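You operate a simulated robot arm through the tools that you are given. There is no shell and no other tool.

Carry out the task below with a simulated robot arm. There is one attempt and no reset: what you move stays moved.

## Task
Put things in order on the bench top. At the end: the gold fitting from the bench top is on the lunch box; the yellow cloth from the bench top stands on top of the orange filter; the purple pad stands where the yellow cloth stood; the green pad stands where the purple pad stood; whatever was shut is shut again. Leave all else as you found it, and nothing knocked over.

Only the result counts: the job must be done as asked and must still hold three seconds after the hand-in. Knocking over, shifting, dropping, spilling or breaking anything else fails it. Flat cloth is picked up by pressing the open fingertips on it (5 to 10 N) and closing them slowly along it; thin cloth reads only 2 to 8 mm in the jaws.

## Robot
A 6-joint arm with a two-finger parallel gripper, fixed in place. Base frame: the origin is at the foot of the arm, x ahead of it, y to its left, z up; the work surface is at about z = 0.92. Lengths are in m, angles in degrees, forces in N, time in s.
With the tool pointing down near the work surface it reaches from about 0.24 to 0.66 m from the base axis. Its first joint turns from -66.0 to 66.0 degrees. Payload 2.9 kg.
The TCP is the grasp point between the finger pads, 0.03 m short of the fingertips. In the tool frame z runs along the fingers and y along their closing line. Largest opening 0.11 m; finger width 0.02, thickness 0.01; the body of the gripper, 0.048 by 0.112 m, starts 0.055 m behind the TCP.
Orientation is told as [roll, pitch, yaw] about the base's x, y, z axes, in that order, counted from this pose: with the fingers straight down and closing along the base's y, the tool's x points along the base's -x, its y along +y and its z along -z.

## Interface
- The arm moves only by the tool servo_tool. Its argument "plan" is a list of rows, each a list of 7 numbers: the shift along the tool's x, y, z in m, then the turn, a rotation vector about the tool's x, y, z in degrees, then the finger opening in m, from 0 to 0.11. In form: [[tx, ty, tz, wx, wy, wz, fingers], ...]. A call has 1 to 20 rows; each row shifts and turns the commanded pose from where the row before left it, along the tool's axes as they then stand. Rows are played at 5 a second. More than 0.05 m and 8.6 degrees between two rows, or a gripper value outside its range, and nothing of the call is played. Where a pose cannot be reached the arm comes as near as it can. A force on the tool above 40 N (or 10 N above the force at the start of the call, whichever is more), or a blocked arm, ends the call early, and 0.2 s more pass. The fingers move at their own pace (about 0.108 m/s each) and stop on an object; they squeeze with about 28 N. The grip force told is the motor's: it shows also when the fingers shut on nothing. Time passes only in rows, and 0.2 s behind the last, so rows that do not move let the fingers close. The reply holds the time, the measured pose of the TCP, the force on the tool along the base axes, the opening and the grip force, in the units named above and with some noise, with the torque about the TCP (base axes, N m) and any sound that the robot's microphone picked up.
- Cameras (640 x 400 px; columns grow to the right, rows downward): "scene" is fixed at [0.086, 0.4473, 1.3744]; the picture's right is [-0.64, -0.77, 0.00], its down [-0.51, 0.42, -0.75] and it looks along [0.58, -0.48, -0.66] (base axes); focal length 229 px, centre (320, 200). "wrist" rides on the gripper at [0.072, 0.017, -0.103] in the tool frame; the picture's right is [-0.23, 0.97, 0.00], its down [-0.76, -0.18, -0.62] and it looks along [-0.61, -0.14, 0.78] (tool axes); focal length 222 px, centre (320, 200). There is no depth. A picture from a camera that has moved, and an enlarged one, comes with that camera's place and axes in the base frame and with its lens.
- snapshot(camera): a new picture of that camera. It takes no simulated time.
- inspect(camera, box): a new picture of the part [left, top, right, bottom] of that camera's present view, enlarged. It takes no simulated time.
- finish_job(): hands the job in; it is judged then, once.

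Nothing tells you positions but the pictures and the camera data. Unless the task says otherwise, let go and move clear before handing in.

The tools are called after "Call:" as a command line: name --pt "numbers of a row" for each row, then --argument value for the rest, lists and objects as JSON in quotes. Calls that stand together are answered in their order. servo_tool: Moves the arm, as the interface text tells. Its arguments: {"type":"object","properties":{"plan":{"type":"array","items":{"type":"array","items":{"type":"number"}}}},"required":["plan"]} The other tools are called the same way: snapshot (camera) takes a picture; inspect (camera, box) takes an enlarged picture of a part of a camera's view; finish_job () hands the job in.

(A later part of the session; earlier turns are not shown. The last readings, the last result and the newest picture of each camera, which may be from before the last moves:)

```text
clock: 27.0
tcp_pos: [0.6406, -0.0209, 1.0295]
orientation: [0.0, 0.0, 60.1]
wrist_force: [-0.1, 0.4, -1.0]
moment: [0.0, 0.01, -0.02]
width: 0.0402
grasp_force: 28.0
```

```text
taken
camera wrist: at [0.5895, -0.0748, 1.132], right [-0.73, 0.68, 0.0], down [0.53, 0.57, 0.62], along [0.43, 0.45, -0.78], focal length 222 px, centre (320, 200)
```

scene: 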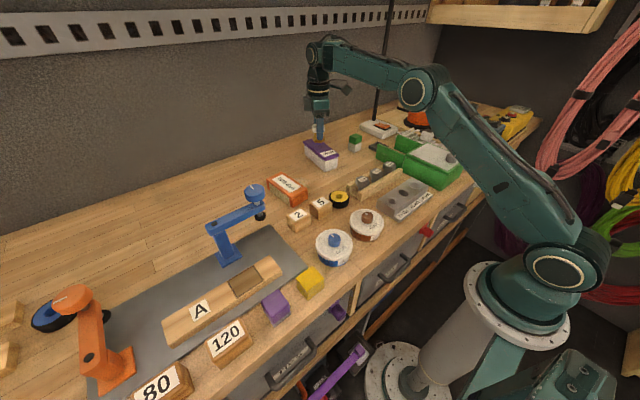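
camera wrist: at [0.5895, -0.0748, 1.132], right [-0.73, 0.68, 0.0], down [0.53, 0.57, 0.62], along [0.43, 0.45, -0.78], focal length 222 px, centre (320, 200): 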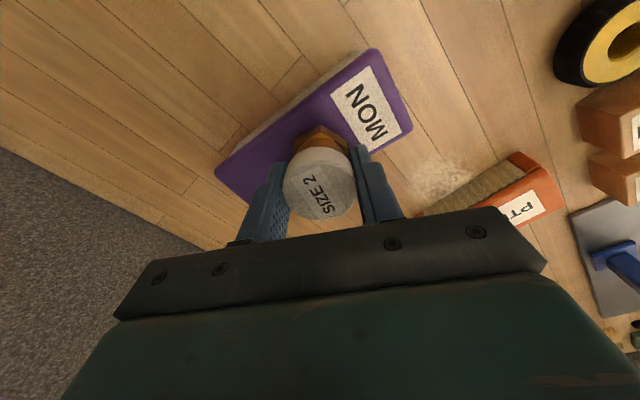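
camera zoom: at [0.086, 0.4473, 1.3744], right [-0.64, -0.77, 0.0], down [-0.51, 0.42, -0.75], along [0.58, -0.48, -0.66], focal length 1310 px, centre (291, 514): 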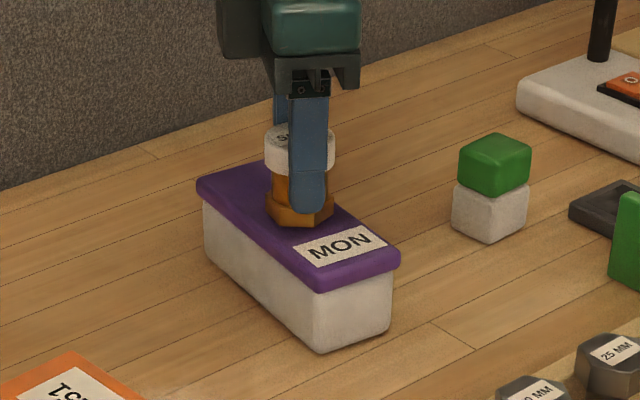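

The fitting is over the lid middle. I lower it in small steps and watch for contact.

Call:
servo_tool --pt "0 0 0.003 0 0 0 0.0" --pt "0 0 0.002 0 0 0 0.0"

Call:
servo_tool --pt "0 0 0.0015 0 0 0 0.0" --pt "0 0 0.0015 0 0 0 0.0"

Call:
inspect --camera "scene" --box '[300, 120, 350, 160]'

```text
clock: 27.6
tcp_pos: [0.6401, -0.0218, 1.0249]
orientation: [0.0, -0.1, 60.0]
wrist_force: [0.4, -0.4, -1.0]
moment: [0.03, 0.03, 0.02]
width: 0.0401
grasp_force: 28.4
```

```text
clock: 28.2
tcp_pos: [0.6404, -0.0219, 1.0249]
orientation: [-0.1, -0.1, 59.9]
wrist_force: [-1.5, 1.4, 8.1]
moment: [0.06, 0.19, -0.02]
width: 0.0402
grasp_force: 27.1
```

```text
10.00 times, centred on (325, 140) of scene
camera zoom: at [0.0858, 0.4473, 1.3744], right [-0.64, -0.77, 0.0], down [-0.51, 0.42, -0.75], along [0.58, -0.48, -0.66], focal length 2293 px, centre (270, 800)
```

zoom: 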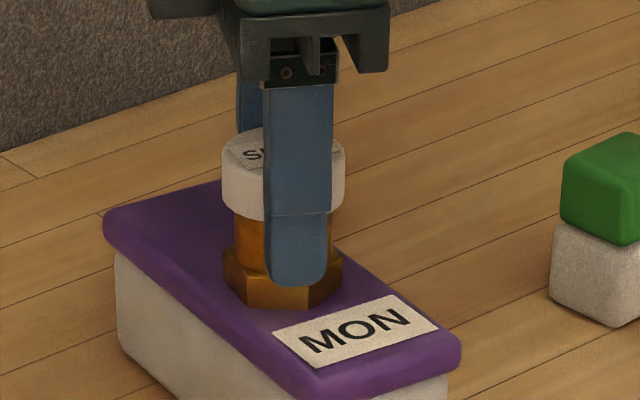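

Contact at TCP z 1.025 with 8 N. I relax the push slightly, open, and lift straight away.

Call:
servo_tool --pt "0 0 -0.002 0 0 0 0.0" --pt "0 0 0 0 0 0 0.045" --pt "0 0 0 0 0 0 0.06" --pt "0 0 0 0 0 0 0.085" --pt "0 0 0 0 0 0 0.085" --pt "0 0 -0.01 0 0 0 0.085" --pt "0 0 -0.02 0 0 0 0.085" --pt "0 0 -0.02 0 0 0 0.085" --pt "0.02 0 -0.02 0 0 0 0.085" --pt "0.03 0 -0.02 0 0 0 0.085" --pt "0 0 0 0 0 0 0.085"

Call:
inspect --camera "scene" --box '[285, 100, 365, 170]'

Call:
snapshot --camera "wrist"

```text
clock: 30.6
tcp_pos: [0.6165, -0.065, 1.1151]
orientation: [0.1, 0.0, 59.9]
wrist_force: [-0.2, 0.0, -0.2]
moment: [0.0, 0.01, 0.01]
width: 0.085
grasp_force: 0.1
```

```text
5.71 times, centred on (325, 135) of scene
camera zoom: at [0.086, 0.4473, 1.3744], right [-0.64, -0.77, 0.0], down [-0.51, 0.42, -0.75], along [0.58, -0.48, -0.66], focal length 1310 px, centre (291, 571)
```

zoom: 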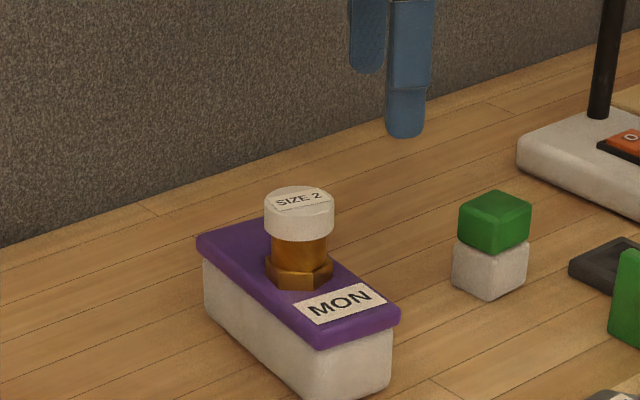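

```text
taken
camera wrist: at [0.5657, -0.1173, 1.2178], right [-0.73, 0.68, 0.0], down [0.53, 0.57, 0.62], along [0.43, 0.45, -0.78], focal length 222 px, centre (320, 200)
```

wrist: 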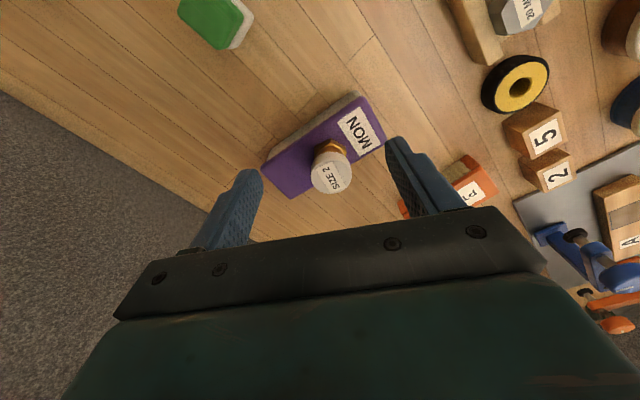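

The fitting stands upright on the lunch box lid. Next is the yellow cloth: I rise, move back, and turn the tool back to yaw 0.

Call:
servo_tool --pt "0 0 -0.02 0 0 0 0.085" --pt "0.0015 0.041 -0.01 0 0 0 0.085" --pt "0.0015 0.041 -0.01 0 0 0 0.085" --pt "0.0015 0.041 -0.01 0 0 0 0.085" --pt "0.0015 0.041 -0.01 0 0 0 0.085" --pt "0.0015 0.041 -0.01 0 0 0 0.085" --pt "0.0015 0.041 0 0 0 0 0.085" --pt "0 0 0 0 0 8.57 0.085" --pt "0 0 0 0 0 8.57 0.085" --pt "0 0 0 0 0 8.57 0.085" --pt "0 0 0 0 0 8.57 0.085" --pt "0 0 0 0 0 8.57 0.085" --pt "0 0 0 0 0 8.57 0.085" --pt "0 0 0 0 0 8.57 0.085" --pt "0 0 0 0 0 0 0.085"

```text
clock: 33.8
tcp_pos: [0.3964, 0.0505, 1.1854]
orientation: [0.0, 0.0, -0.1]
wrist_force: [0.0, -0.6, -0.6]
moment: [-0.02, 0.0, 0.0]
width: 0.0851
grasp_force: 0.1
```

Call:
servo_tool --pt "0.0223 0.0357 0 0 0 0 0.085" --pt "0.0223 0.0357 0 0 0 0 0.085" --pt "0.0223 0.0357 0 0 0 0 0.085" --pt "0.0223 0.0357 0 0 0 0 0.085" --pt "0.0223 0.0357 0 0 0 0 0.085" --pt "0.0223 0.0357 0 0 0 0 0.085" --pt "0.0223 0.0357 0 0 0 0 0.085" --pt "0 0 0.03 0 0 0 0.065" --pt "0 0 0.03 0 0 0 0.065" --pt "0 0 0 0 0 0 0.065"

Call:
snapshot --camera "wrist"

Call:
snapshot --camera "scene"

```text
clock: 36.0
tcp_pos: [0.2436, 0.2998, 1.1232]
orientation: [0.1, 0.0, 0.0]
wrist_force: [0.3, -0.6, 0.5]
moment: [-0.01, -0.03, 0.0]
width: 0.0647
grasp_force: 0.0
```

```text
taken
camera wrist: at [0.1717, 0.3174, 1.2265], right [0.23, 0.97, 0.0], down [0.76, -0.18, 0.62], along [0.61, -0.14, -0.78], focal length 222 px, centre (320, 200)
```

wrist: 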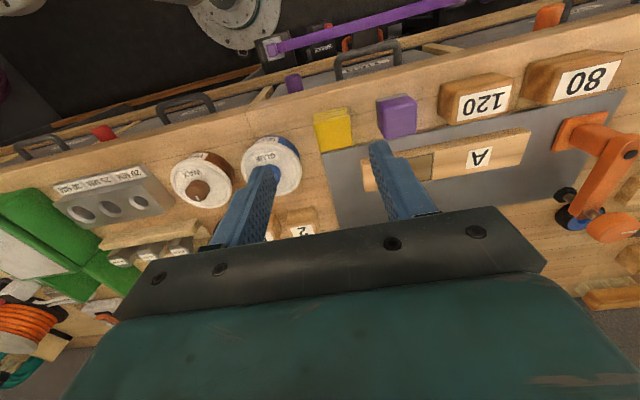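

```text
taken
```

scene: 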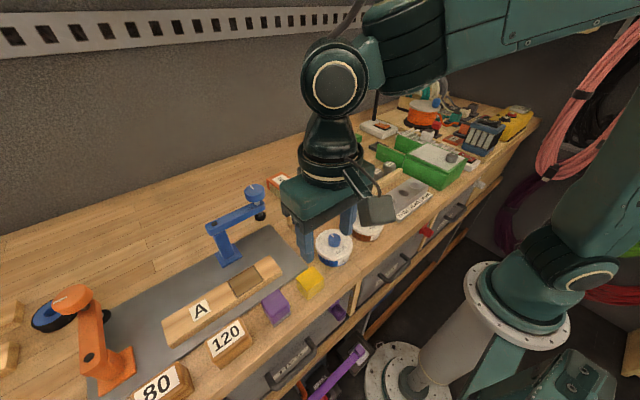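

Call:
inspect --camera "wrist" --box '[230, 70, 440, 200]'

Call:
inspect --camera "wrist" --box '[300, 80, 430, 160]'

```text
3.05 times, centred on (335, 135) of wrist
camera zoom: at [0.1717, 0.3174, 1.2265], right [0.23, 0.97, 0.0], down [0.76, -0.18, 0.62], along [0.61, -0.14, -0.78], focal length 677 px, centre (274, 398)
```

zoom: 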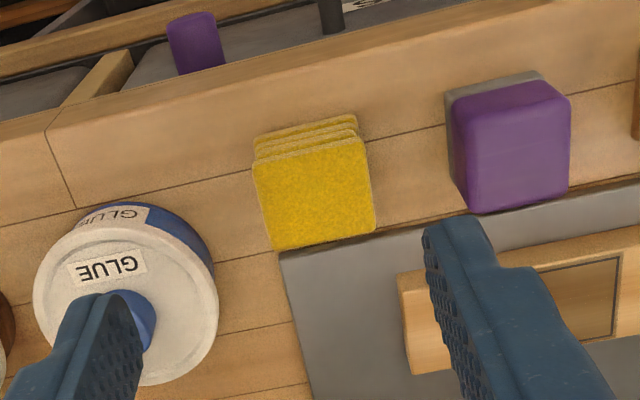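

```text
4.92 times, centred on (365, 120) of wrist
camera zoom: at [0.1717, 0.3174, 1.2265], right [0.23, 0.97, 0.0], down [0.76, -0.18, 0.62], along [0.61, -0.14, -0.78], focal length 1094 px, centre (98, 594)
```

zoom: 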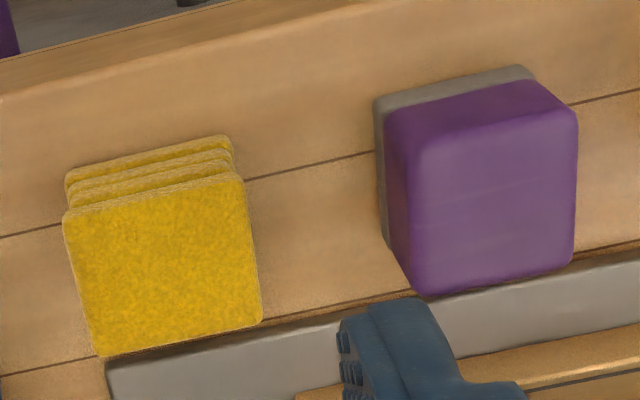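

The yellow cloth stack is at about (0.287, 0.310), 0.040 x 0.046 m, with the glue jar and purple pad clear on both sides if I keep a 62 mm opening. I align above it and come down part way to check.

Call:
servo_tool --pt "-0.0215 0.005 0 0 0 0 0.062" --pt "-0.0215 0.005 0 0 0 0 0.062" --pt "0 0 0.04 0 0 0 0.062" --pt "0 0 0.04 0 0 0 0.062" --pt "0 0 0.035 0 0 0 0.062" --pt "0 0 0 0 0 0 0.062"

Call:
snapshot --camera "wrist"

Call:
inspect --camera "scene" --box '[250, 220, 370, 320]'

```text
clock: 37.4
tcp_pos: [0.2843, 0.3113, 1.0085]
orientation: [0.0, 0.0, 0.0]
wrist_force: [-0.2, -0.1, -0.3]
moment: [-0.01, -0.01, -0.02]
width: 0.0617
grasp_force: 0.0
```

```text
taken
camera wrist: at [0.2115, 0.3283, 1.1108], right [0.23, 0.97, 0.0], down [0.76, -0.18, 0.62], along [0.61, -0.14, -0.78], focal length 222 px, centre (320, 200)
```

wrist: 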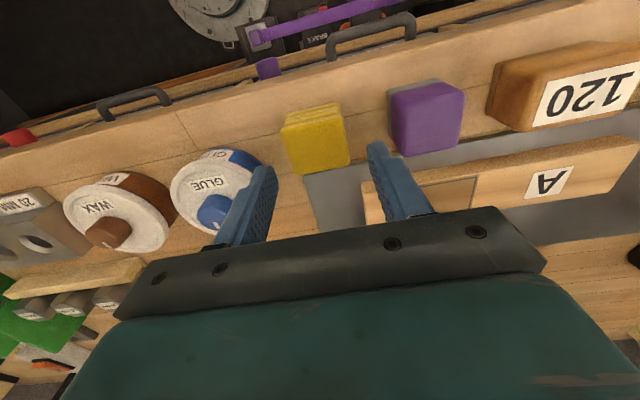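

```text
4.00 times, centred on (310, 270) of scene
camera zoom: at [0.086, 0.4473, 1.3744], right [-0.64, -0.77, 0.0], down [-0.51, 0.42, -0.75], along [0.58, -0.48, -0.66], focal length 917 px, centre (360, -80)
```

zoom: 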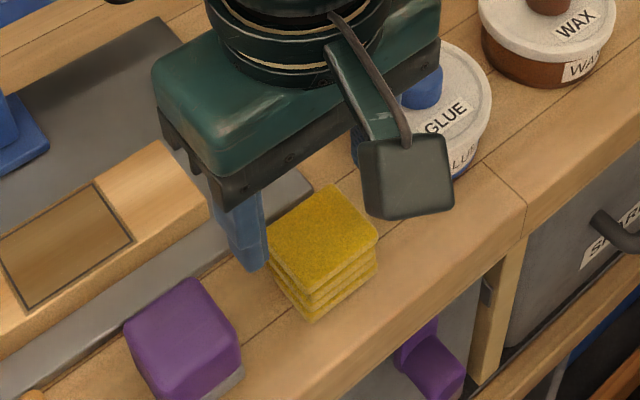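

Alignment looks right. I descend the rest of the way to z about 0.955 with a 1.5 mm correction in y.

Call:
servo_tool --pt "-0.001 -0.0015 0.015 0 0 0 0.062" --pt "0 0 0.015 0 0 0 0.062" --pt "0 0 0.015 0 0 0 0.062" --pt "0 0 0.0085 0 0 0 0.062" --pt "0 0 0 0 0 0 0.062"

Call:
snapshot --camera "wrist"

```text
clock: 38.6
tcp_pos: [0.2867, 0.3103, 0.9559]
orientation: [0.0, 0.0, 0.0]
wrist_force: [0.1, -0.3, 0.3]
moment: [0.03, 0.05, 0.02]
width: 0.0625
grasp_force: 0.0
```

```text
taken
camera wrist: at [0.2143, 0.3272, 1.0589], right [0.23, 0.97, 0.0], down [0.76, -0.18, 0.62], along [0.61, -0.14, -0.78], focal length 222 px, centre (320, 200)
```

wrist: 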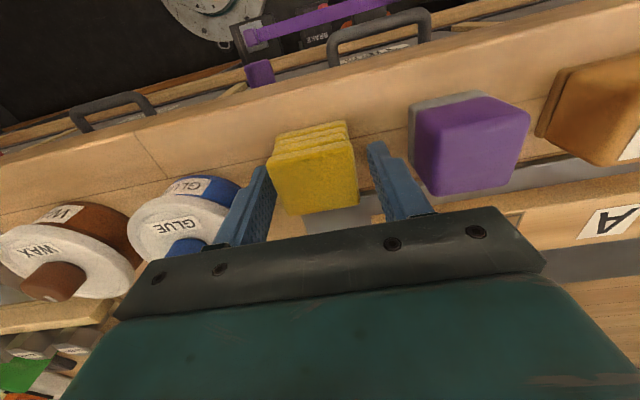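

The cloth sits between the fingers. I close slowly and test with a small lift.

Call:
servo_tool --pt "0 0 0 0 0 0 0.054" --pt "0 0 0 0 0 0 0.046" --pt "0 0 0 0 0 0 0.038" --pt "0 0 0 0 0 0 0.03" --pt "0 0 0 0 0 0 0.02" --pt "0 0 0 0 0 0 0.0" --pt "0 0 0 0 0 0 0.0"

Call:
servo_tool --pt "0 0 -0.002 0 0 0 0.0" --pt "0 0 -0.003 0 0 0 0.0" --pt "0 0 0 0 0 0 0.0"

Call:
snapshot --camera "wrist"

Call:
inspect --camera "scene" --box '[250, 220, 370, 320]'

```text
clock: 40.2
tcp_pos: [0.2863, 0.3094, 0.9558]
orientation: [0.1, 0.1, 0.0]
wrist_force: [-0.6, 0.1, -0.1]
moment: [-0.02, -0.03, 0.0]
width: 0.0454
grasp_force: 28.2
```

```text
clock: 41.0
tcp_pos: [0.286, 0.3085, 0.9607]
orientation: [0.0, 0.0, -0.1]
wrist_force: [-0.8, 0.0, -1.0]
moment: [-0.02, 0.01, 0.03]
width: 0.0454
grasp_force: 27.7
```

```text
taken
camera wrist: at [0.2135, 0.3265, 1.0638], right [0.23, 0.97, 0.0], down [0.76, -0.18, 0.62], along [0.61, -0.14, -0.78], focal length 222 px, centre (320, 200)
```

wrist: 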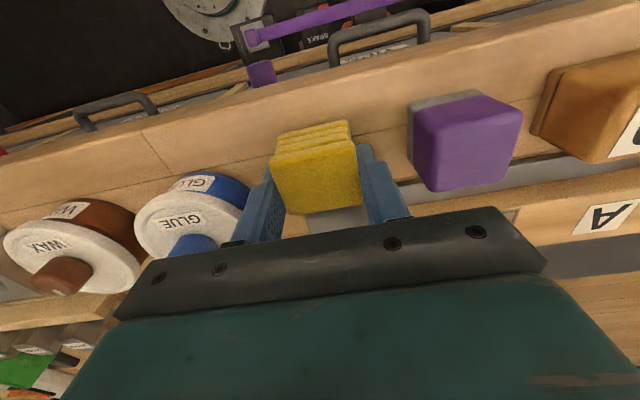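

```text
4.00 times, centred on (310, 270) of scene
camera zoom: at [0.086, 0.4473, 1.3744], right [-0.64, -0.77, 0.0], down [-0.51, 0.42, -0.75], along [0.58, -0.48, -0.66], focal length 917 px, centre (360, -80)
```

zoom: 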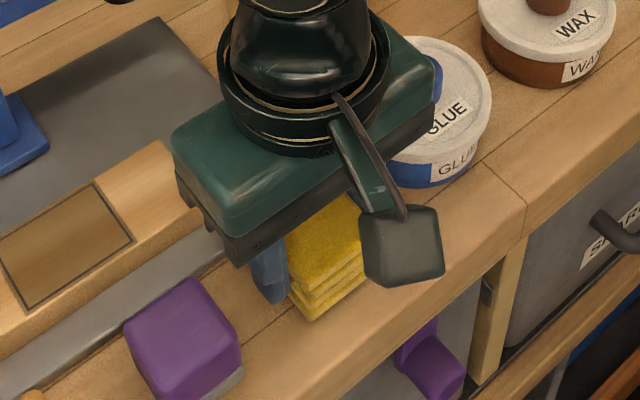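

The cloth follows the gripper. I lift further and check that the whole stack came along.

Call:
servo_tool --pt "0 0 -0.005 0 0 0 0.0" --pt "0 0 -0.01 0 0 0 0.0" --pt "0 0 -0.015 0 0 0 0.0" --pt "0 0 -0.02 0 0 0 0.0" --pt "0 0 -0.03 0 0 0 0.0" --pt "0 0 -0.03 0 0 0 0.0" --pt "0 0 0 0 0 0 0.0"

Call:
snapshot --camera "wrist"

Call:
snapshot --camera "scene"

```text
clock: 42.6
tcp_pos: [0.2865, 0.3089, 1.0689]
orientation: [0.0, 0.0, 0.0]
wrist_force: [-0.6, 0.1, -0.7]
moment: [0.03, 0.0, 0.0]
width: 0.0452
grasp_force: 28.0
```

```text
taken
camera wrist: at [0.2142, 0.3267, 1.1721], right [0.23, 0.97, 0.0], down [0.76, -0.18, 0.62], along [0.61, -0.14, -0.78], focal length 222 px, centre (320, 200)
```

wrist: 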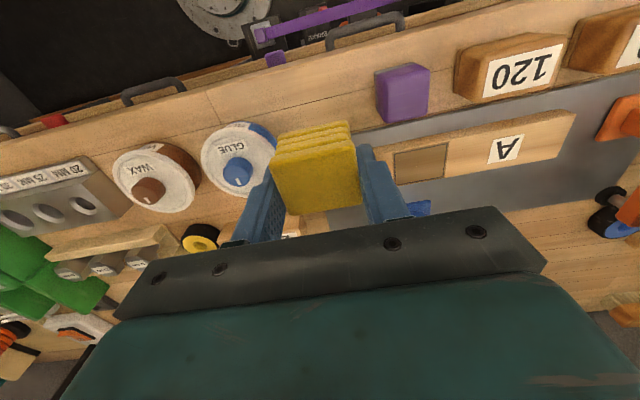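

```text
taken
```

scene: 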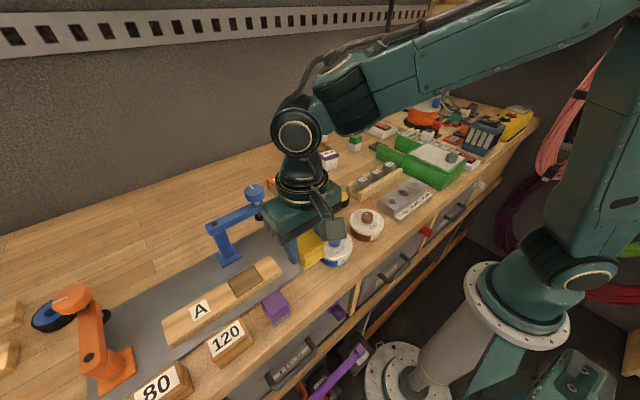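

The whole stack is held. I raise it well above the clamp and carry it to above the orange filter.

Call:
servo_tool --pt "0 0 -0.03 0 0 0 0.0" --pt "0 0 -0.03 0 0 0 0.0" --pt "0 0 -0.025 0 0 0 0.0" --pt "-0.025 -0.0332 0 0 0 0 0.0" --pt "-0.025 -0.0332 0 0 0 0 0.0" --pt "-0.025 -0.0332 0 0 0 0 0.0" --pt "-0.025 -0.0332 0 0 0 0 0.0" --pt "-0.045 0 0 0 0 0 0.0" --pt "-0.045 0 0 0 0 0 0.0" --pt "-0.045 0 0.01 0 0 0 0.0" --pt "-0.045 0 0.02 0 0 0 0.0" --pt "0 0 0.03 0 0 0 0.0" --pt "0 0 0 0 0 0 0.0"

Call:
snapshot --camera "wrist"

Call:
inspect --camera "scene" --box '[230, 120, 350, 220]'

```text
clock: 45.4
tcp_pos: [0.565, 0.1751, 1.0944]
orientation: [0.0, 0.1, 0.0]
wrist_force: [0.0, -0.2, -0.1]
moment: [0.02, 0.03, 0.03]
width: 0.0453
grasp_force: 28.1
```

```text
taken
camera wrist: at [0.4935, 0.193, 1.1977], right [0.23, 0.97, 0.0], down [0.76, -0.18, 0.62], along [0.61, -0.14, -0.78], focal length 222 px, centre (320, 200)
```

wrist: 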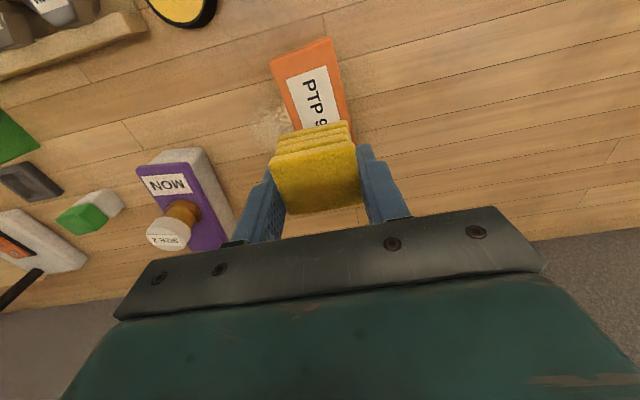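

```text
4.00 times, centred on (290, 170) of scene
camera zoom: at [0.0861, 0.4473, 1.3744], right [-0.64, -0.77, 0.0], down [-0.51, 0.42, -0.75], along [0.58, -0.48, -0.66], focal length 917 px, centre (440, 320)
```

zoom: 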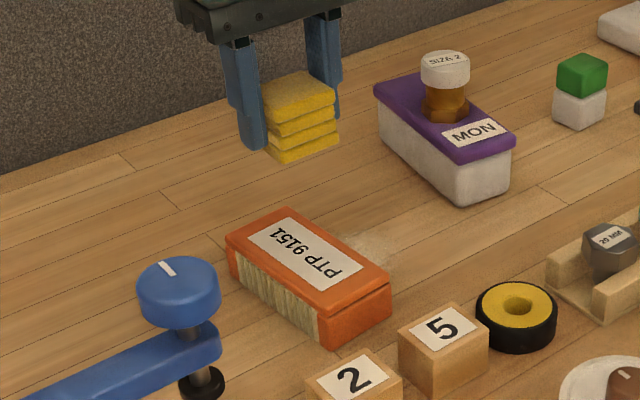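

The cloth hangs over the filter's middle, and all layers are held. I lower it to just above the filter's top.

Call:
servo_tool --pt "-0.003 0.001 0.03 0 0 0 0.0" --pt "0 0 0.03 0 0 0 0.0" --pt "0 0 0.025 0 0 0 0.0" --pt "0 0 0 0 0 0 0.0"

Call:
servo_tool --pt "0 0 0.002 0 0 0 0.0" --pt "0 0 0.002 0 0 0 0.0"

Call:
snapshot --camera "wrist"

Call:
inspect --camera "scene" --box '[230, 120, 350, 220]'

```text
clock: 46.4
tcp_pos: [0.5672, 0.1754, 1.0105]
orientation: [0.0, 0.1, 0.0]
wrist_force: [-0.2, 0.9, -0.7]
moment: [-0.01, 0.0, -0.01]
width: 0.0455
grasp_force: 28.2
```

```text
clock: 47.0
tcp_pos: [0.5671, 0.1761, 1.0062]
orientation: [0.1, 0.0, 0.0]
wrist_force: [-0.7, -0.3, -0.3]
moment: [-0.02, -0.02, -0.01]
width: 0.0453
grasp_force: 27.6
```

```text
taken
camera wrist: at [0.4965, 0.194, 1.1087], right [0.23, 0.97, 0.0], down [0.76, -0.18, 0.62], along [0.61, -0.14, -0.78], focal length 222 px, centre (320, 200)
```

wrist: 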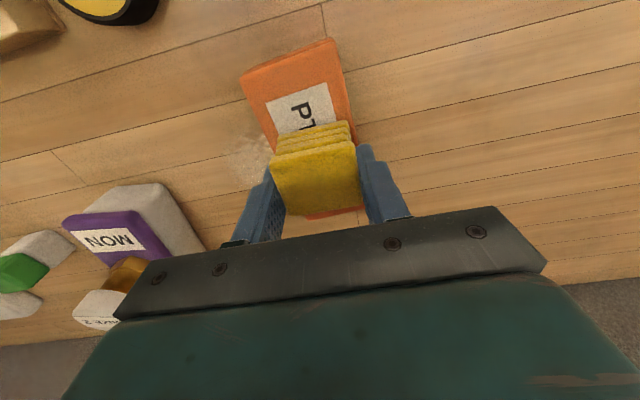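

```text
4.00 times, centred on (290, 170) of scene
camera zoom: at [0.086, 0.4473, 1.3744], right [-0.64, -0.77, 0.0], down [-0.51, 0.42, -0.75], along [0.58, -0.48, -0.66], focal length 917 px, centre (440, 320)
```

zoom: 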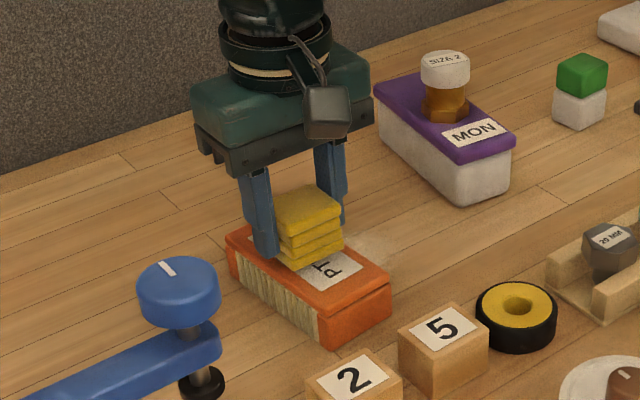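

Still free of contact. I keep lowering in small steps.

Call:
servo_tool --pt "0 0 0.002 0 0 0 0.0" --pt "0 0 0.002 0 0 0 0.0"

Call:
servo_tool --pt "0 0 0.0015 0 0 0 0.0" --pt "0 0 0.0015 0 0 0 0.0"

```text
clock: 47.6
tcp_pos: [0.568, 0.1765, 1.0026]
orientation: [0.0, 0.0, 0.0]
wrist_force: [-0.6, -0.3, -0.4]
moment: [0.0, 0.01, 0.01]
width: 0.0452
grasp_force: 27.9
```

```text
clock: 48.2
tcp_pos: [0.5689, 0.1774, 1.0003]
orientation: [0.0, 0.0, 0.0]
wrist_force: [0.2, 0.3, 0.6]
moment: [0.02, 0.02, 0.01]
width: 0.0452
grasp_force: 28.0
```

Call:
servo_tool --pt "0 0 0.001 0 0 0 0.0" --pt "0 0 0.001 0 0 0 0.0"

Call:
inspect --camera "scene" --box '[255, 150, 335, 210]'

```text
clock: 48.8
tcp_pos: [0.5678, 0.1776, 0.9982]
orientation: [0.0, 0.0, 0.0]
wrist_force: [-0.3, -1.3, 1.0]
moment: [-0.04, 0.05, -0.01]
width: 0.0453
grasp_force: 27.7
```

```text
6.67 times, centred on (295, 180) of scene
camera zoom: at [0.086, 0.4472, 1.3744], right [-0.64, -0.77, 0.0], down [-0.51, 0.42, -0.75], along [0.58, -0.48, -0.66], focal length 1529 px, centre (487, 333)
```

zoom: 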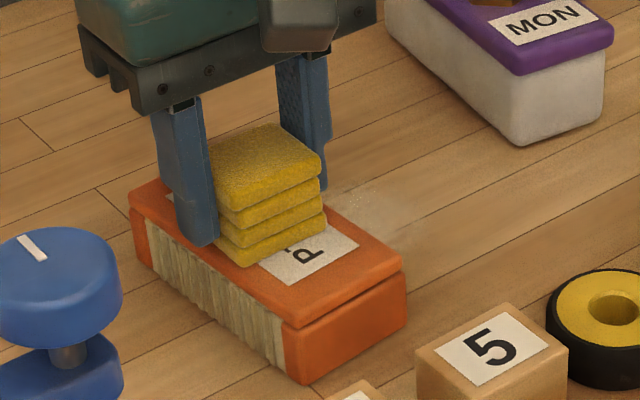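

Call:
servo_tool --pt "0 0 0.001 0 0 0 0.0" --pt "0 0 0.0005 0 0 0 0.0"

```text
clock: 49.4
tcp_pos: [0.5677, 0.1786, 0.9974]
orientation: [0.0, -0.1, 0.0]
wrist_force: [-2.4, 0.9, 12.0]
moment: [-0.01, 0.23, -0.02]
width: 0.0453
grasp_force: 28.2
```

Contact reads 12 N, so the cloth is down on the filter. I relax the push, open a little, and lift away.

Call:
servo_tool --pt "0 0 -0.0015 0 0 0 0.0" --pt "0 0 0 0 0 0 0.04" --pt "0 0 0 0 0 0 0.05" --pt "0 0 0 0 0 0 0.062" --pt "0 0 0 0 0 0 0.07" --pt "0 0 -0.01 0 0 0 0.07" --pt "0 0 -0.02 0 0 0 0.07" --pt "0 0 -0.03 0 0 0 0.07" --pt "0 0 -0.03 0 0 0 0.07" --pt "0.03 0 -0.02 0 0 0 0.07" --pt "0.03 0 -0.02 0 0 0 0.07" --pt "0 0 0 0 0 0 0.07"

Call:
snapshot --camera "wrist"

Call:
inspect --camera "scene" --box '[245, 130, 345, 210]'

```text
clock: 52.0
tcp_pos: [0.5077, 0.1759, 1.1285]
orientation: [-0.1, 0.0, 0.1]
wrist_force: [0.7, 0.4, 0.6]
moment: [-0.03, 0.01, 0.01]
width: 0.0698
grasp_force: 0.0
```

```text
taken
camera wrist: at [0.4358, 0.1941, 1.2316], right [0.23, 0.97, 0.0], down [0.76, -0.18, 0.62], along [0.61, -0.14, -0.78], focal length 222 px, centre (320, 200)
```

wrist: 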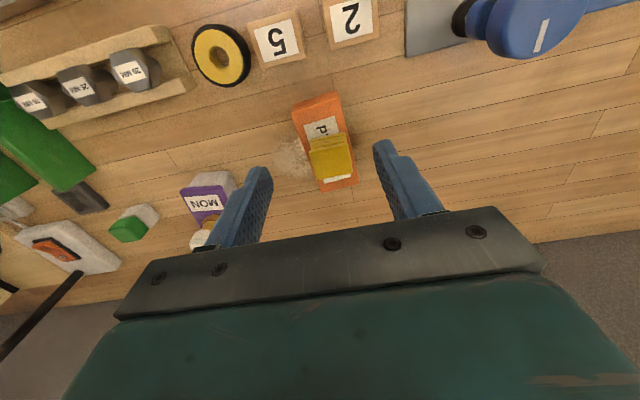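

```text
5.00 times, centred on (295, 170) of scene
camera zoom: at [0.086, 0.4473, 1.3744], right [-0.64, -0.77, 0.0], down [-0.51, 0.42, -0.75], along [0.58, -0.48, -0.66], focal length 1146 px, centre (445, 350)
```

zoom: 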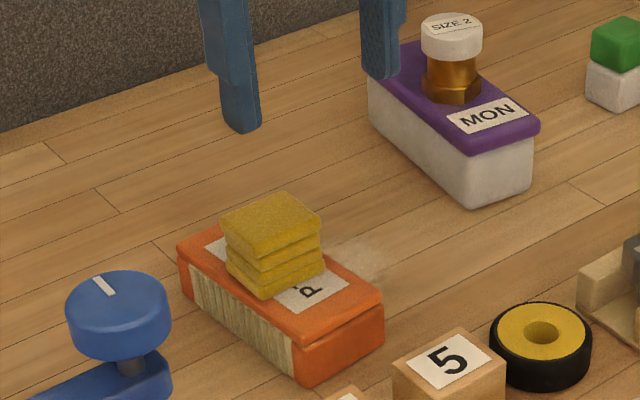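

The cloth stands on the filter. Now the purple pad: I draw back first, then go left over the front edge, clear of the clamp.

Call:
servo_tool --pt "0.0437 0 0 0 0 0 0.07" --pt "0.0437 0 0 0 0 0 0.07" --pt "0.0437 0 0 0 0 0 0.07" --pt "0.0437 0 0 0 0 0 0.07" --pt "0.0437 0 0 0 0 0 0.07" --pt "0.0437 0 0 0 0 0 0.07" --pt "0 0.041 0 0 0 0 0.07" --pt "0 0.041 0 0 0 0 0.07" --pt "0 0.041 0 0 0 0 0.07" --pt "0 0.041 0 0 0 0 0.07" --pt "0 0.041 0 0 0 0 0.07" --pt "0 0 0 0 0 0 0.07"

Call:
snapshot --camera "wrist"

Call:
inspect --camera "wrist" --box '[270, 60, 420, 160]'

```text
clock: 54.6
tcp_pos: [0.2464, 0.3823, 1.128]
orientation: [0.0, 0.0, 0.0]
wrist_force: [0.8, 0.0, 0.4]
moment: [0.01, 0.03, -0.04]
width: 0.0698
grasp_force: 0.1
```

```text
taken
camera wrist: at [0.1746, 0.4001, 1.2307], right [0.23, 0.97, 0.0], down [0.76, -0.18, 0.62], along [0.61, -0.14, -0.78], focal length 222 px, centre (320, 200)
```

wrist: 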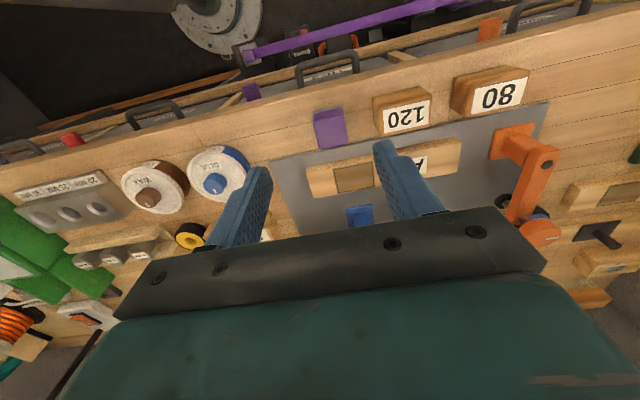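

```text
4.00 times, centred on (345, 110) of wrist
camera zoom: at [0.1746, 0.4001, 1.2307], right [0.23, 0.97, 0.0], down [0.76, -0.18, 0.62], along [0.61, -0.14, -0.78], focal length 888 px, centre (220, 560)
```

zoom: 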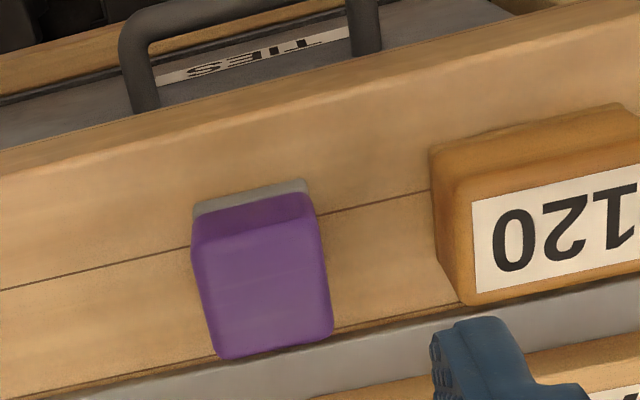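

The purple pad's footprint centre is about (0.285, 0.390), roughly 37 mm square and 40 mm tall with a thin grey underside. I align above it and descend, fingertips reaching just below mid-height.

Call:
servo_tool --pt "-0.02 0.004 0 0 0 0 0.062" --pt "-0.0185 0.0037 0 0 0 0 0.062" --pt "0 0 0.04 0 0 0 0.062" --pt "0 0 0.04 0 0 0 0.062" --pt "0 0 0.03 0 0 0 0.062" --pt "0 0 0 0 0 0 0.062"

Call:
snapshot --camera "wrist"

```text
clock: 56.0
tcp_pos: [0.2848, 0.3916, 1.0173]
orientation: [0.1, 0.0, 0.0]
wrist_force: [0.0, -1.7, 0.0]
moment: [0.02, 0.0, -0.03]
width: 0.0621
grasp_force: 0.0
```

```text
taken
camera wrist: at [0.2127, 0.4095, 1.1194], right [0.23, 0.97, 0.0], down [0.76, -0.18, 0.62], along [0.61, -0.14, -0.78], focal length 222 px, centre (320, 200)
```

wrist: 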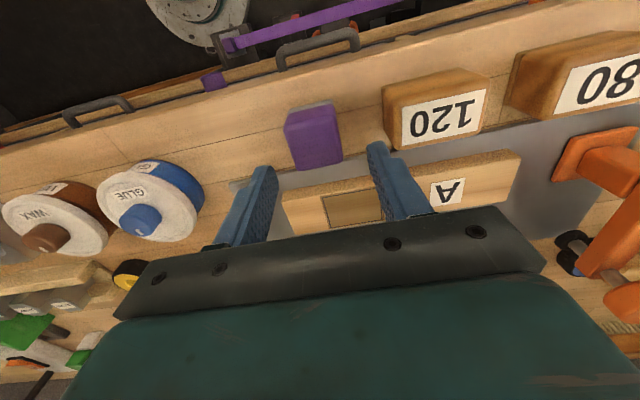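

Call:
servo_tool --pt "0 -0.0016 0.02 0 0 0 0.062" --pt "0 0 0.02 0 0 0 0.062" --pt "0 0 0.0135 0 0 0 0.062" --pt "0 0 0 0 0 0 0.062"

Call:
snapshot --camera "wrist"

```text
clock: 57.0
tcp_pos: [0.2842, 0.3903, 0.963]
orientation: [0.0, 0.0, -0.1]
wrist_force: [0.7, 0.7, -0.3]
moment: [0.0, -0.05, -0.01]
width: 0.0621
grasp_force: 0.1
```

```text
taken
camera wrist: at [0.2121, 0.4077, 1.0665], right [0.23, 0.97, 0.0], down [0.76, -0.18, 0.62], along [0.61, -0.14, -0.78], focal length 222 px, centre (320, 200)
```

wrist: 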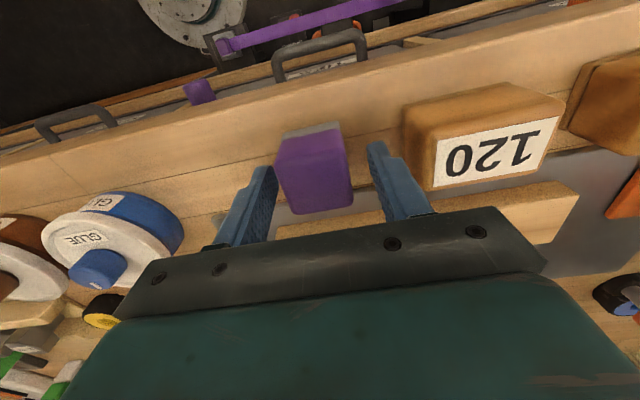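

The purple pad sits between the fingers, a little left of centre in view but within the opening. I close slowly and lift a few millimetres to see whether the grey underside comes too.

Call:
servo_tool --pt "0 0 0 0 0 0 0.052" --pt "0 0 0 0 0 0 0.044" --pt "0 0 0 0 0 0 0.036" --pt "0 0 0 0 0 0 0.028" --pt "0 0 0 0 0 0 0.02" --pt "0 0 0 0 0 0 0.0" --pt "0 0 0 0 0 0 0.0"

Call:
servo_tool --pt "0 0 -0.002 0 0 0 0.0" --pt "0 0 -0.003 0 0 0 0.0" --pt "0 0 -0.005 0 0 0 0.0" --pt "0 0 -0.01 0 0 0 0.0" --pt "0 0 0 0 0 0 0.0"

Call:
snapshot --camera "wrist"

Call:
inspect --camera "scene" --box '[220, 240, 340, 340]'

```text
clock: 58.6
tcp_pos: [0.2852, 0.3889, 0.9649]
orientation: [-0.1, 0.0, -0.1]
wrist_force: [-1.2, -0.7, 0.3]
moment: [0.03, -0.03, -0.02]
width: 0.0394
grasp_force: 27.4
```

```text
clock: 59.8
tcp_pos: [0.2843, 0.3894, 0.9842]
orientation: [0.0, -0.1, 0.1]
wrist_force: [-0.8, 0.5, -0.4]
moment: [0.0, -0.01, 0.0]
width: 0.0393
grasp_force: 28.2
```

```text
taken
camera wrist: at [0.2128, 0.4065, 1.0865], right [0.23, 0.97, 0.0], down [0.76, -0.18, 0.62], along [0.61, -0.14, -0.78], focal length 222 px, centre (320, 200)
```

wrist: 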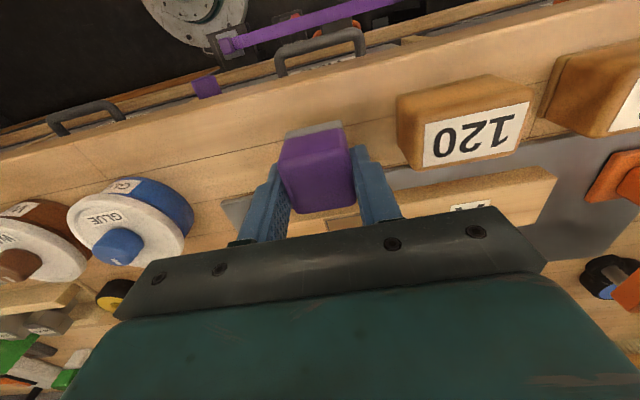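

```text
4.00 times, centred on (280, 290) of scene
camera zoom: at [0.086, 0.4473, 1.3744], right [-0.64, -0.77, 0.0], down [-0.51, 0.42, -0.75], along [0.58, -0.48, -0.66], focal length 917 px, centre (480, -160)
```

zoom: 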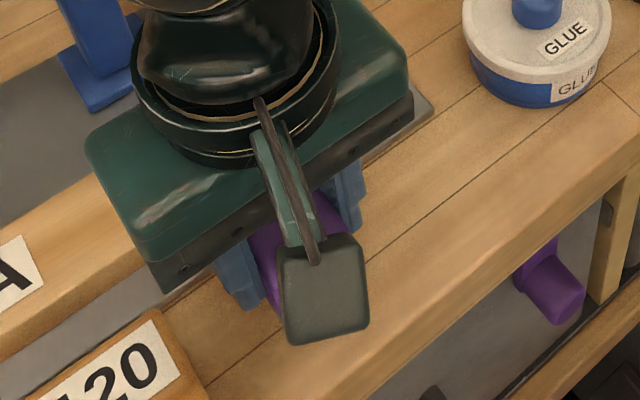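

Call:
servo_tool --pt "0 0 -0.02 0 0 0 0.0" --pt "0 0 -0.02 0 0 0 0.0" --pt "0 0 -0.02 0 0 0 0.0" --pt "0 0 0 0 0 0 0.0"

Call:
snapshot --camera "wrist"

Call:
inspect --camera "wrist" --box '[260, 60, 420, 220]'

```text
clock: 60.8
tcp_pos: [0.2858, 0.3885, 1.0448]
orientation: [-0.1, 0.0, 0.0]
wrist_force: [-0.2, 0.2, 0.0]
moment: [-0.04, 0.0, 0.03]
width: 0.0394
grasp_force: 28.2
```

```text
taken
camera wrist: at [0.2128, 0.4059, 1.1473], right [0.23, 0.97, 0.0], down [0.76, -0.18, 0.62], along [0.61, -0.14, -0.78], focal length 222 px, centre (320, 200)
```

wrist: 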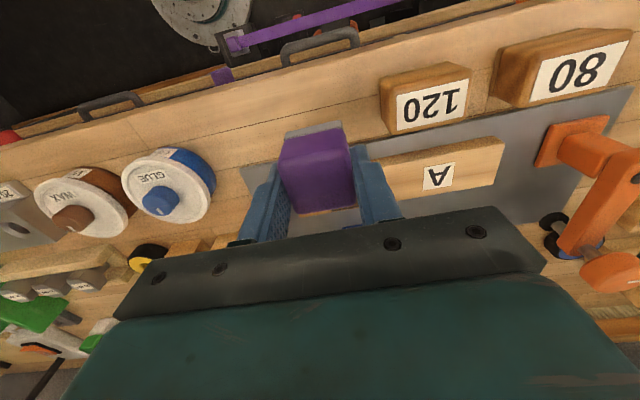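

```text
2.50 times, centred on (340, 140) of wrist
camera zoom: at [0.2128, 0.4059, 1.1473], right [0.23, 0.97, 0.0], down [0.76, -0.18, 0.62], along [0.61, -0.14, -0.78], focal length 555 px, centre (270, 350)
```

zoom: 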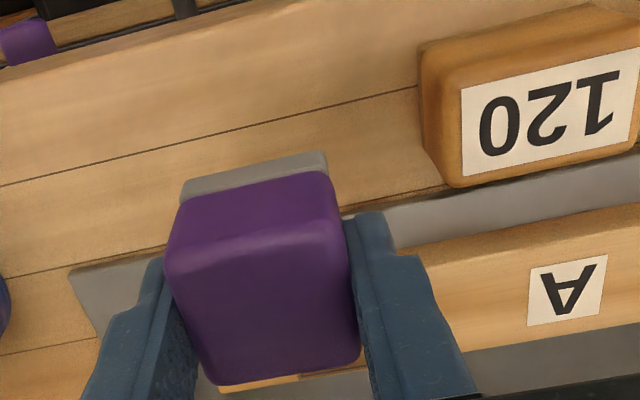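

The purple pad came up whole with its grey underside, and the bench beneath is clear. I move it to the yellow cloth's old spot (0.287, 0.309) and lower it.

Call:
servo_tool --pt "-0.001 -0.0395 0 0 0 0 0.0" --pt "0 -0.0395 0 0 0 0 0.0" --pt "0 0 0.03 0 0 0 0.0" --pt "0 0 0.03 0 0 0 0.0" --pt "0 0 0.012 0 0 0 0.0" --pt "0 0 0 0 0 0 0.0"

Call:
snapshot --camera "wrist"

```text
clock: 62.2
tcp_pos: [0.2846, 0.3098, 0.9724]
orientation: [0.0, -0.1, 0.0]
wrist_force: [0.1, 0.3, -1.1]
moment: [-0.02, -0.02, 0.0]
width: 0.0392
grasp_force: 28.3
```

```text
taken
camera wrist: at [0.2132, 0.3269, 1.0754], right [0.23, 0.97, 0.0], down [0.76, -0.18, 0.62], along [0.61, -0.14, -0.78], focal length 222 px, centre (320, 200)
```

wrist: 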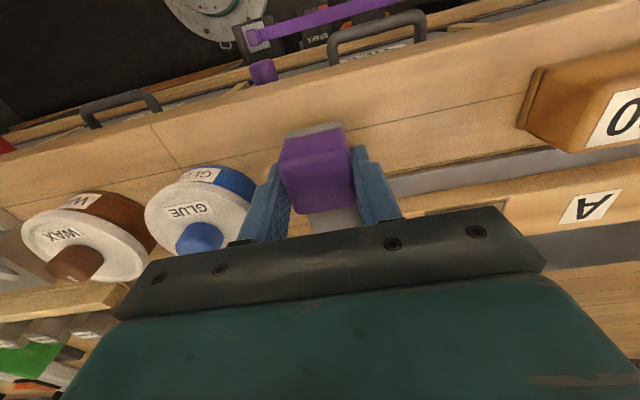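

Call:
servo_tool --pt "-0.0015 0 0.003 0 0 0 0.0" --pt "0 0 0.003 0 0 0 0.0" --pt "0 0 0 0 0 0 0.0"

Call:
servo_tool --pt "0 0 0.001 0 0 0 0.0" --pt "0 0 0.001 0 0 0 0.0"

```text
clock: 63.0
tcp_pos: [0.2884, 0.3092, 0.9671]
orientation: [0.0, 0.0, 0.0]
wrist_force: [0.1, -0.2, -0.3]
moment: [0.02, 0.04, 0.01]
width: 0.0393
grasp_force: 27.9
```

```text
clock: 63.6
tcp_pos: [0.2881, 0.3099, 0.9647]
orientation: [0.1, 0.0, 0.0]
wrist_force: [0.3, 0.2, -1.6]
moment: [-0.01, 0.0, 0.0]
width: 0.0395
grasp_force: 27.8
```

Call:
servo_tool --pt "0 0 0.001 0 0 0 0.0" --pt "0 0 0.0005 0 0 0 0.0"

```text
clock: 64.2
tcp_pos: [0.2865, 0.3092, 0.9636]
orientation: [0.0, -0.1, 0.0]
wrist_force: [-0.8, -1.5, 9.1]
moment: [-0.1, 0.14, 0.04]
width: 0.0393
grasp_force: 28.0
```

Contact with the bench reads 9 N at z 0.9636. I relax 1 mm, open a little, and lift straight up.

Call:
servo_tool --pt "0 0 -0.001 0 0 0 0.0" --pt "0 0 0 0 0 0 0.036" --pt "0 0 0 0 0 0 0.045" --pt "0 0 0 0 0 0 0.055" --pt "0 0 0 0 0 0 0.06" --pt "0 0 -0.01 0 0 0 0.06" --pt "0 0 -0.02 0 0 0 0.06" --pt "0 0 -0.03 0 0 0 0.06" --pt "0 0 -0.03 0 0 0 0.06" --pt "0 0 -0.04 0 0 0 0.06" --pt "0.04 0 -0.04 0 0 0 0.06" --pt "0 0 0 0 0 0 0.06"

Call:
snapshot --camera "wrist"

Call:
inspect --camera "wrist" --box '[250, 70, 410, 170]'

Call:
snapshot --camera "scene"

```text
refused: row 11 steps farther than a row can; nothing moved
```

```text
taken
camera wrist: at [0.2148, 0.3267, 1.0667], right [0.23, 0.97, 0.0], down [0.76, -0.18, 0.62], along [0.61, -0.14, -0.78], focal length 222 px, centre (320, 200)
```

wrist: 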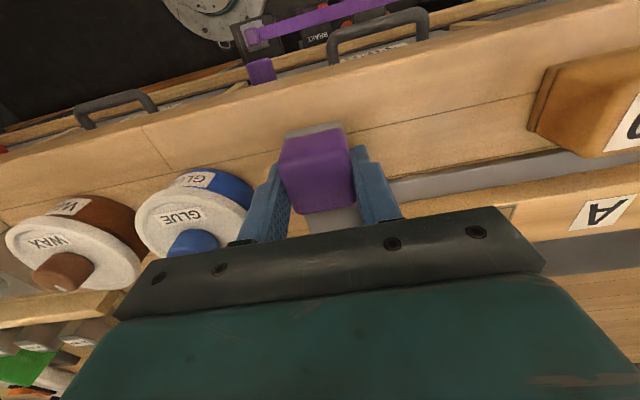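

```text
4.00 times, centred on (330, 120) of wrist
camera zoom: at [0.2148, 0.3267, 1.0667], right [0.23, 0.97, 0.0], down [0.76, -0.18, 0.62], along [0.61, -0.14, -0.78], focal length 888 px, centre (280, 520)
```

zoom: 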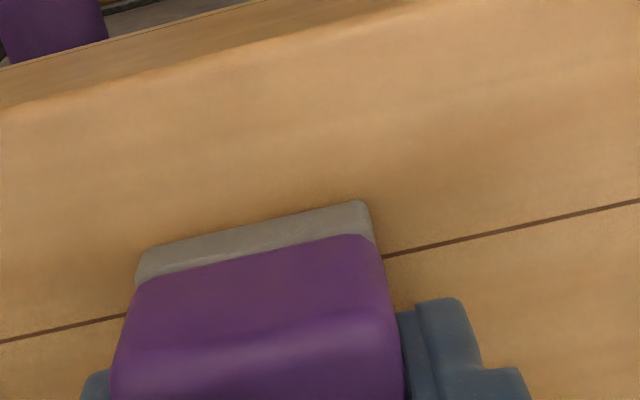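

```text
taken
```

scene: 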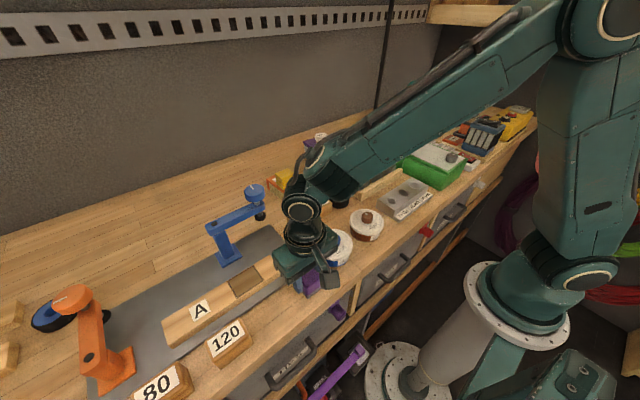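

The last row's diagonal step was too long, so nothing moved; the pad is still held on the bench. I repeat with shorter steps.

Call:
servo_tool --pt "0 0 -0.001 0 0 0 0.0" --pt "0 0 0 0 0 0 0.036" --pt "0 0 0 0 0 0 0.045" --pt "0 0 0 0 0 0 0.055" --pt "0 0 0 0 0 0 0.06" --pt "0 0 -0.01 0 0 0 0.06" --pt "0 0 -0.02 0 0 0 0.06" --pt "0 0 -0.03 0 0 0 0.06" --pt "0 0 -0.03 0 0 0 0.06" --pt "0 0 -0.04 0 0 0 0.06" --pt "0.03 0 -0.03 0 0 0 0.06" --pt "0 0 0 0 0 0 0.06"

Call:
snapshot --camera "wrist"

Call:
inspect --camera "wrist" --box '[250, 70, 410, 170]'

Call:
snapshot --camera "scene"

```text
clock: 66.8
tcp_pos: [0.2577, 0.3075, 1.1225]
orientation: [0.0, 0.0, -0.1]
wrist_force: [0.0, 0.0, -0.6]
moment: [0.0, -0.01, -0.01]
width: 0.0601
grasp_force: 0.1
```

```text
taken
camera wrist: at [0.1851, 0.3263, 1.2264], right [0.23, 0.97, 0.0], down [0.76, -0.18, 0.62], along [0.61, -0.14, -0.78], focal length 222 px, centre (320, 200)
```

wrist: 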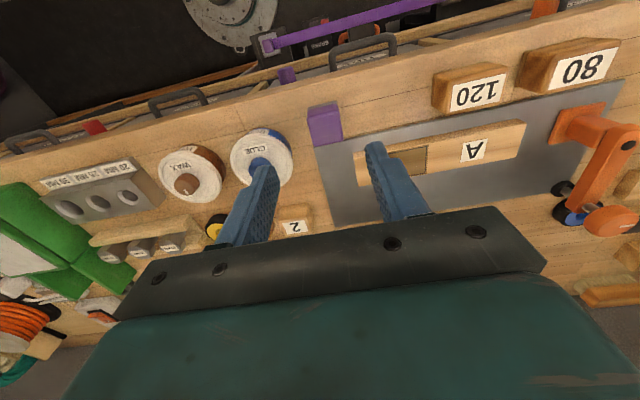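

```text
4.00 times, centred on (330, 120) of wrist
camera zoom: at [0.1851, 0.3263, 1.2264], right [0.23, 0.97, 0.0], down [0.76, -0.18, 0.62], along [0.61, -0.14, -0.78], focal length 888 px, centre (280, 520)
```

zoom: 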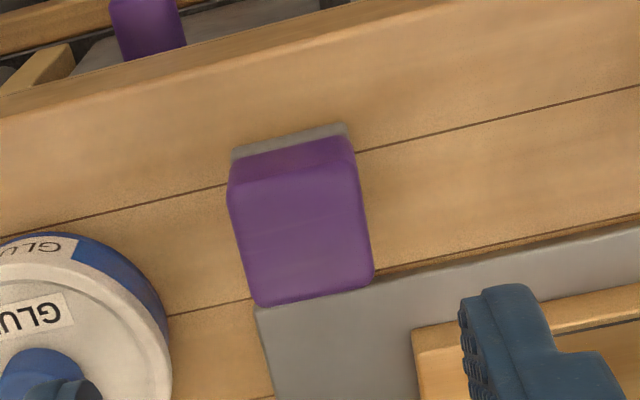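

```text
taken
```

scene: 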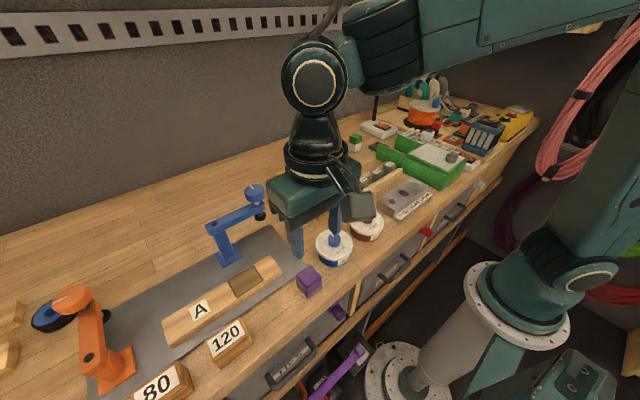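

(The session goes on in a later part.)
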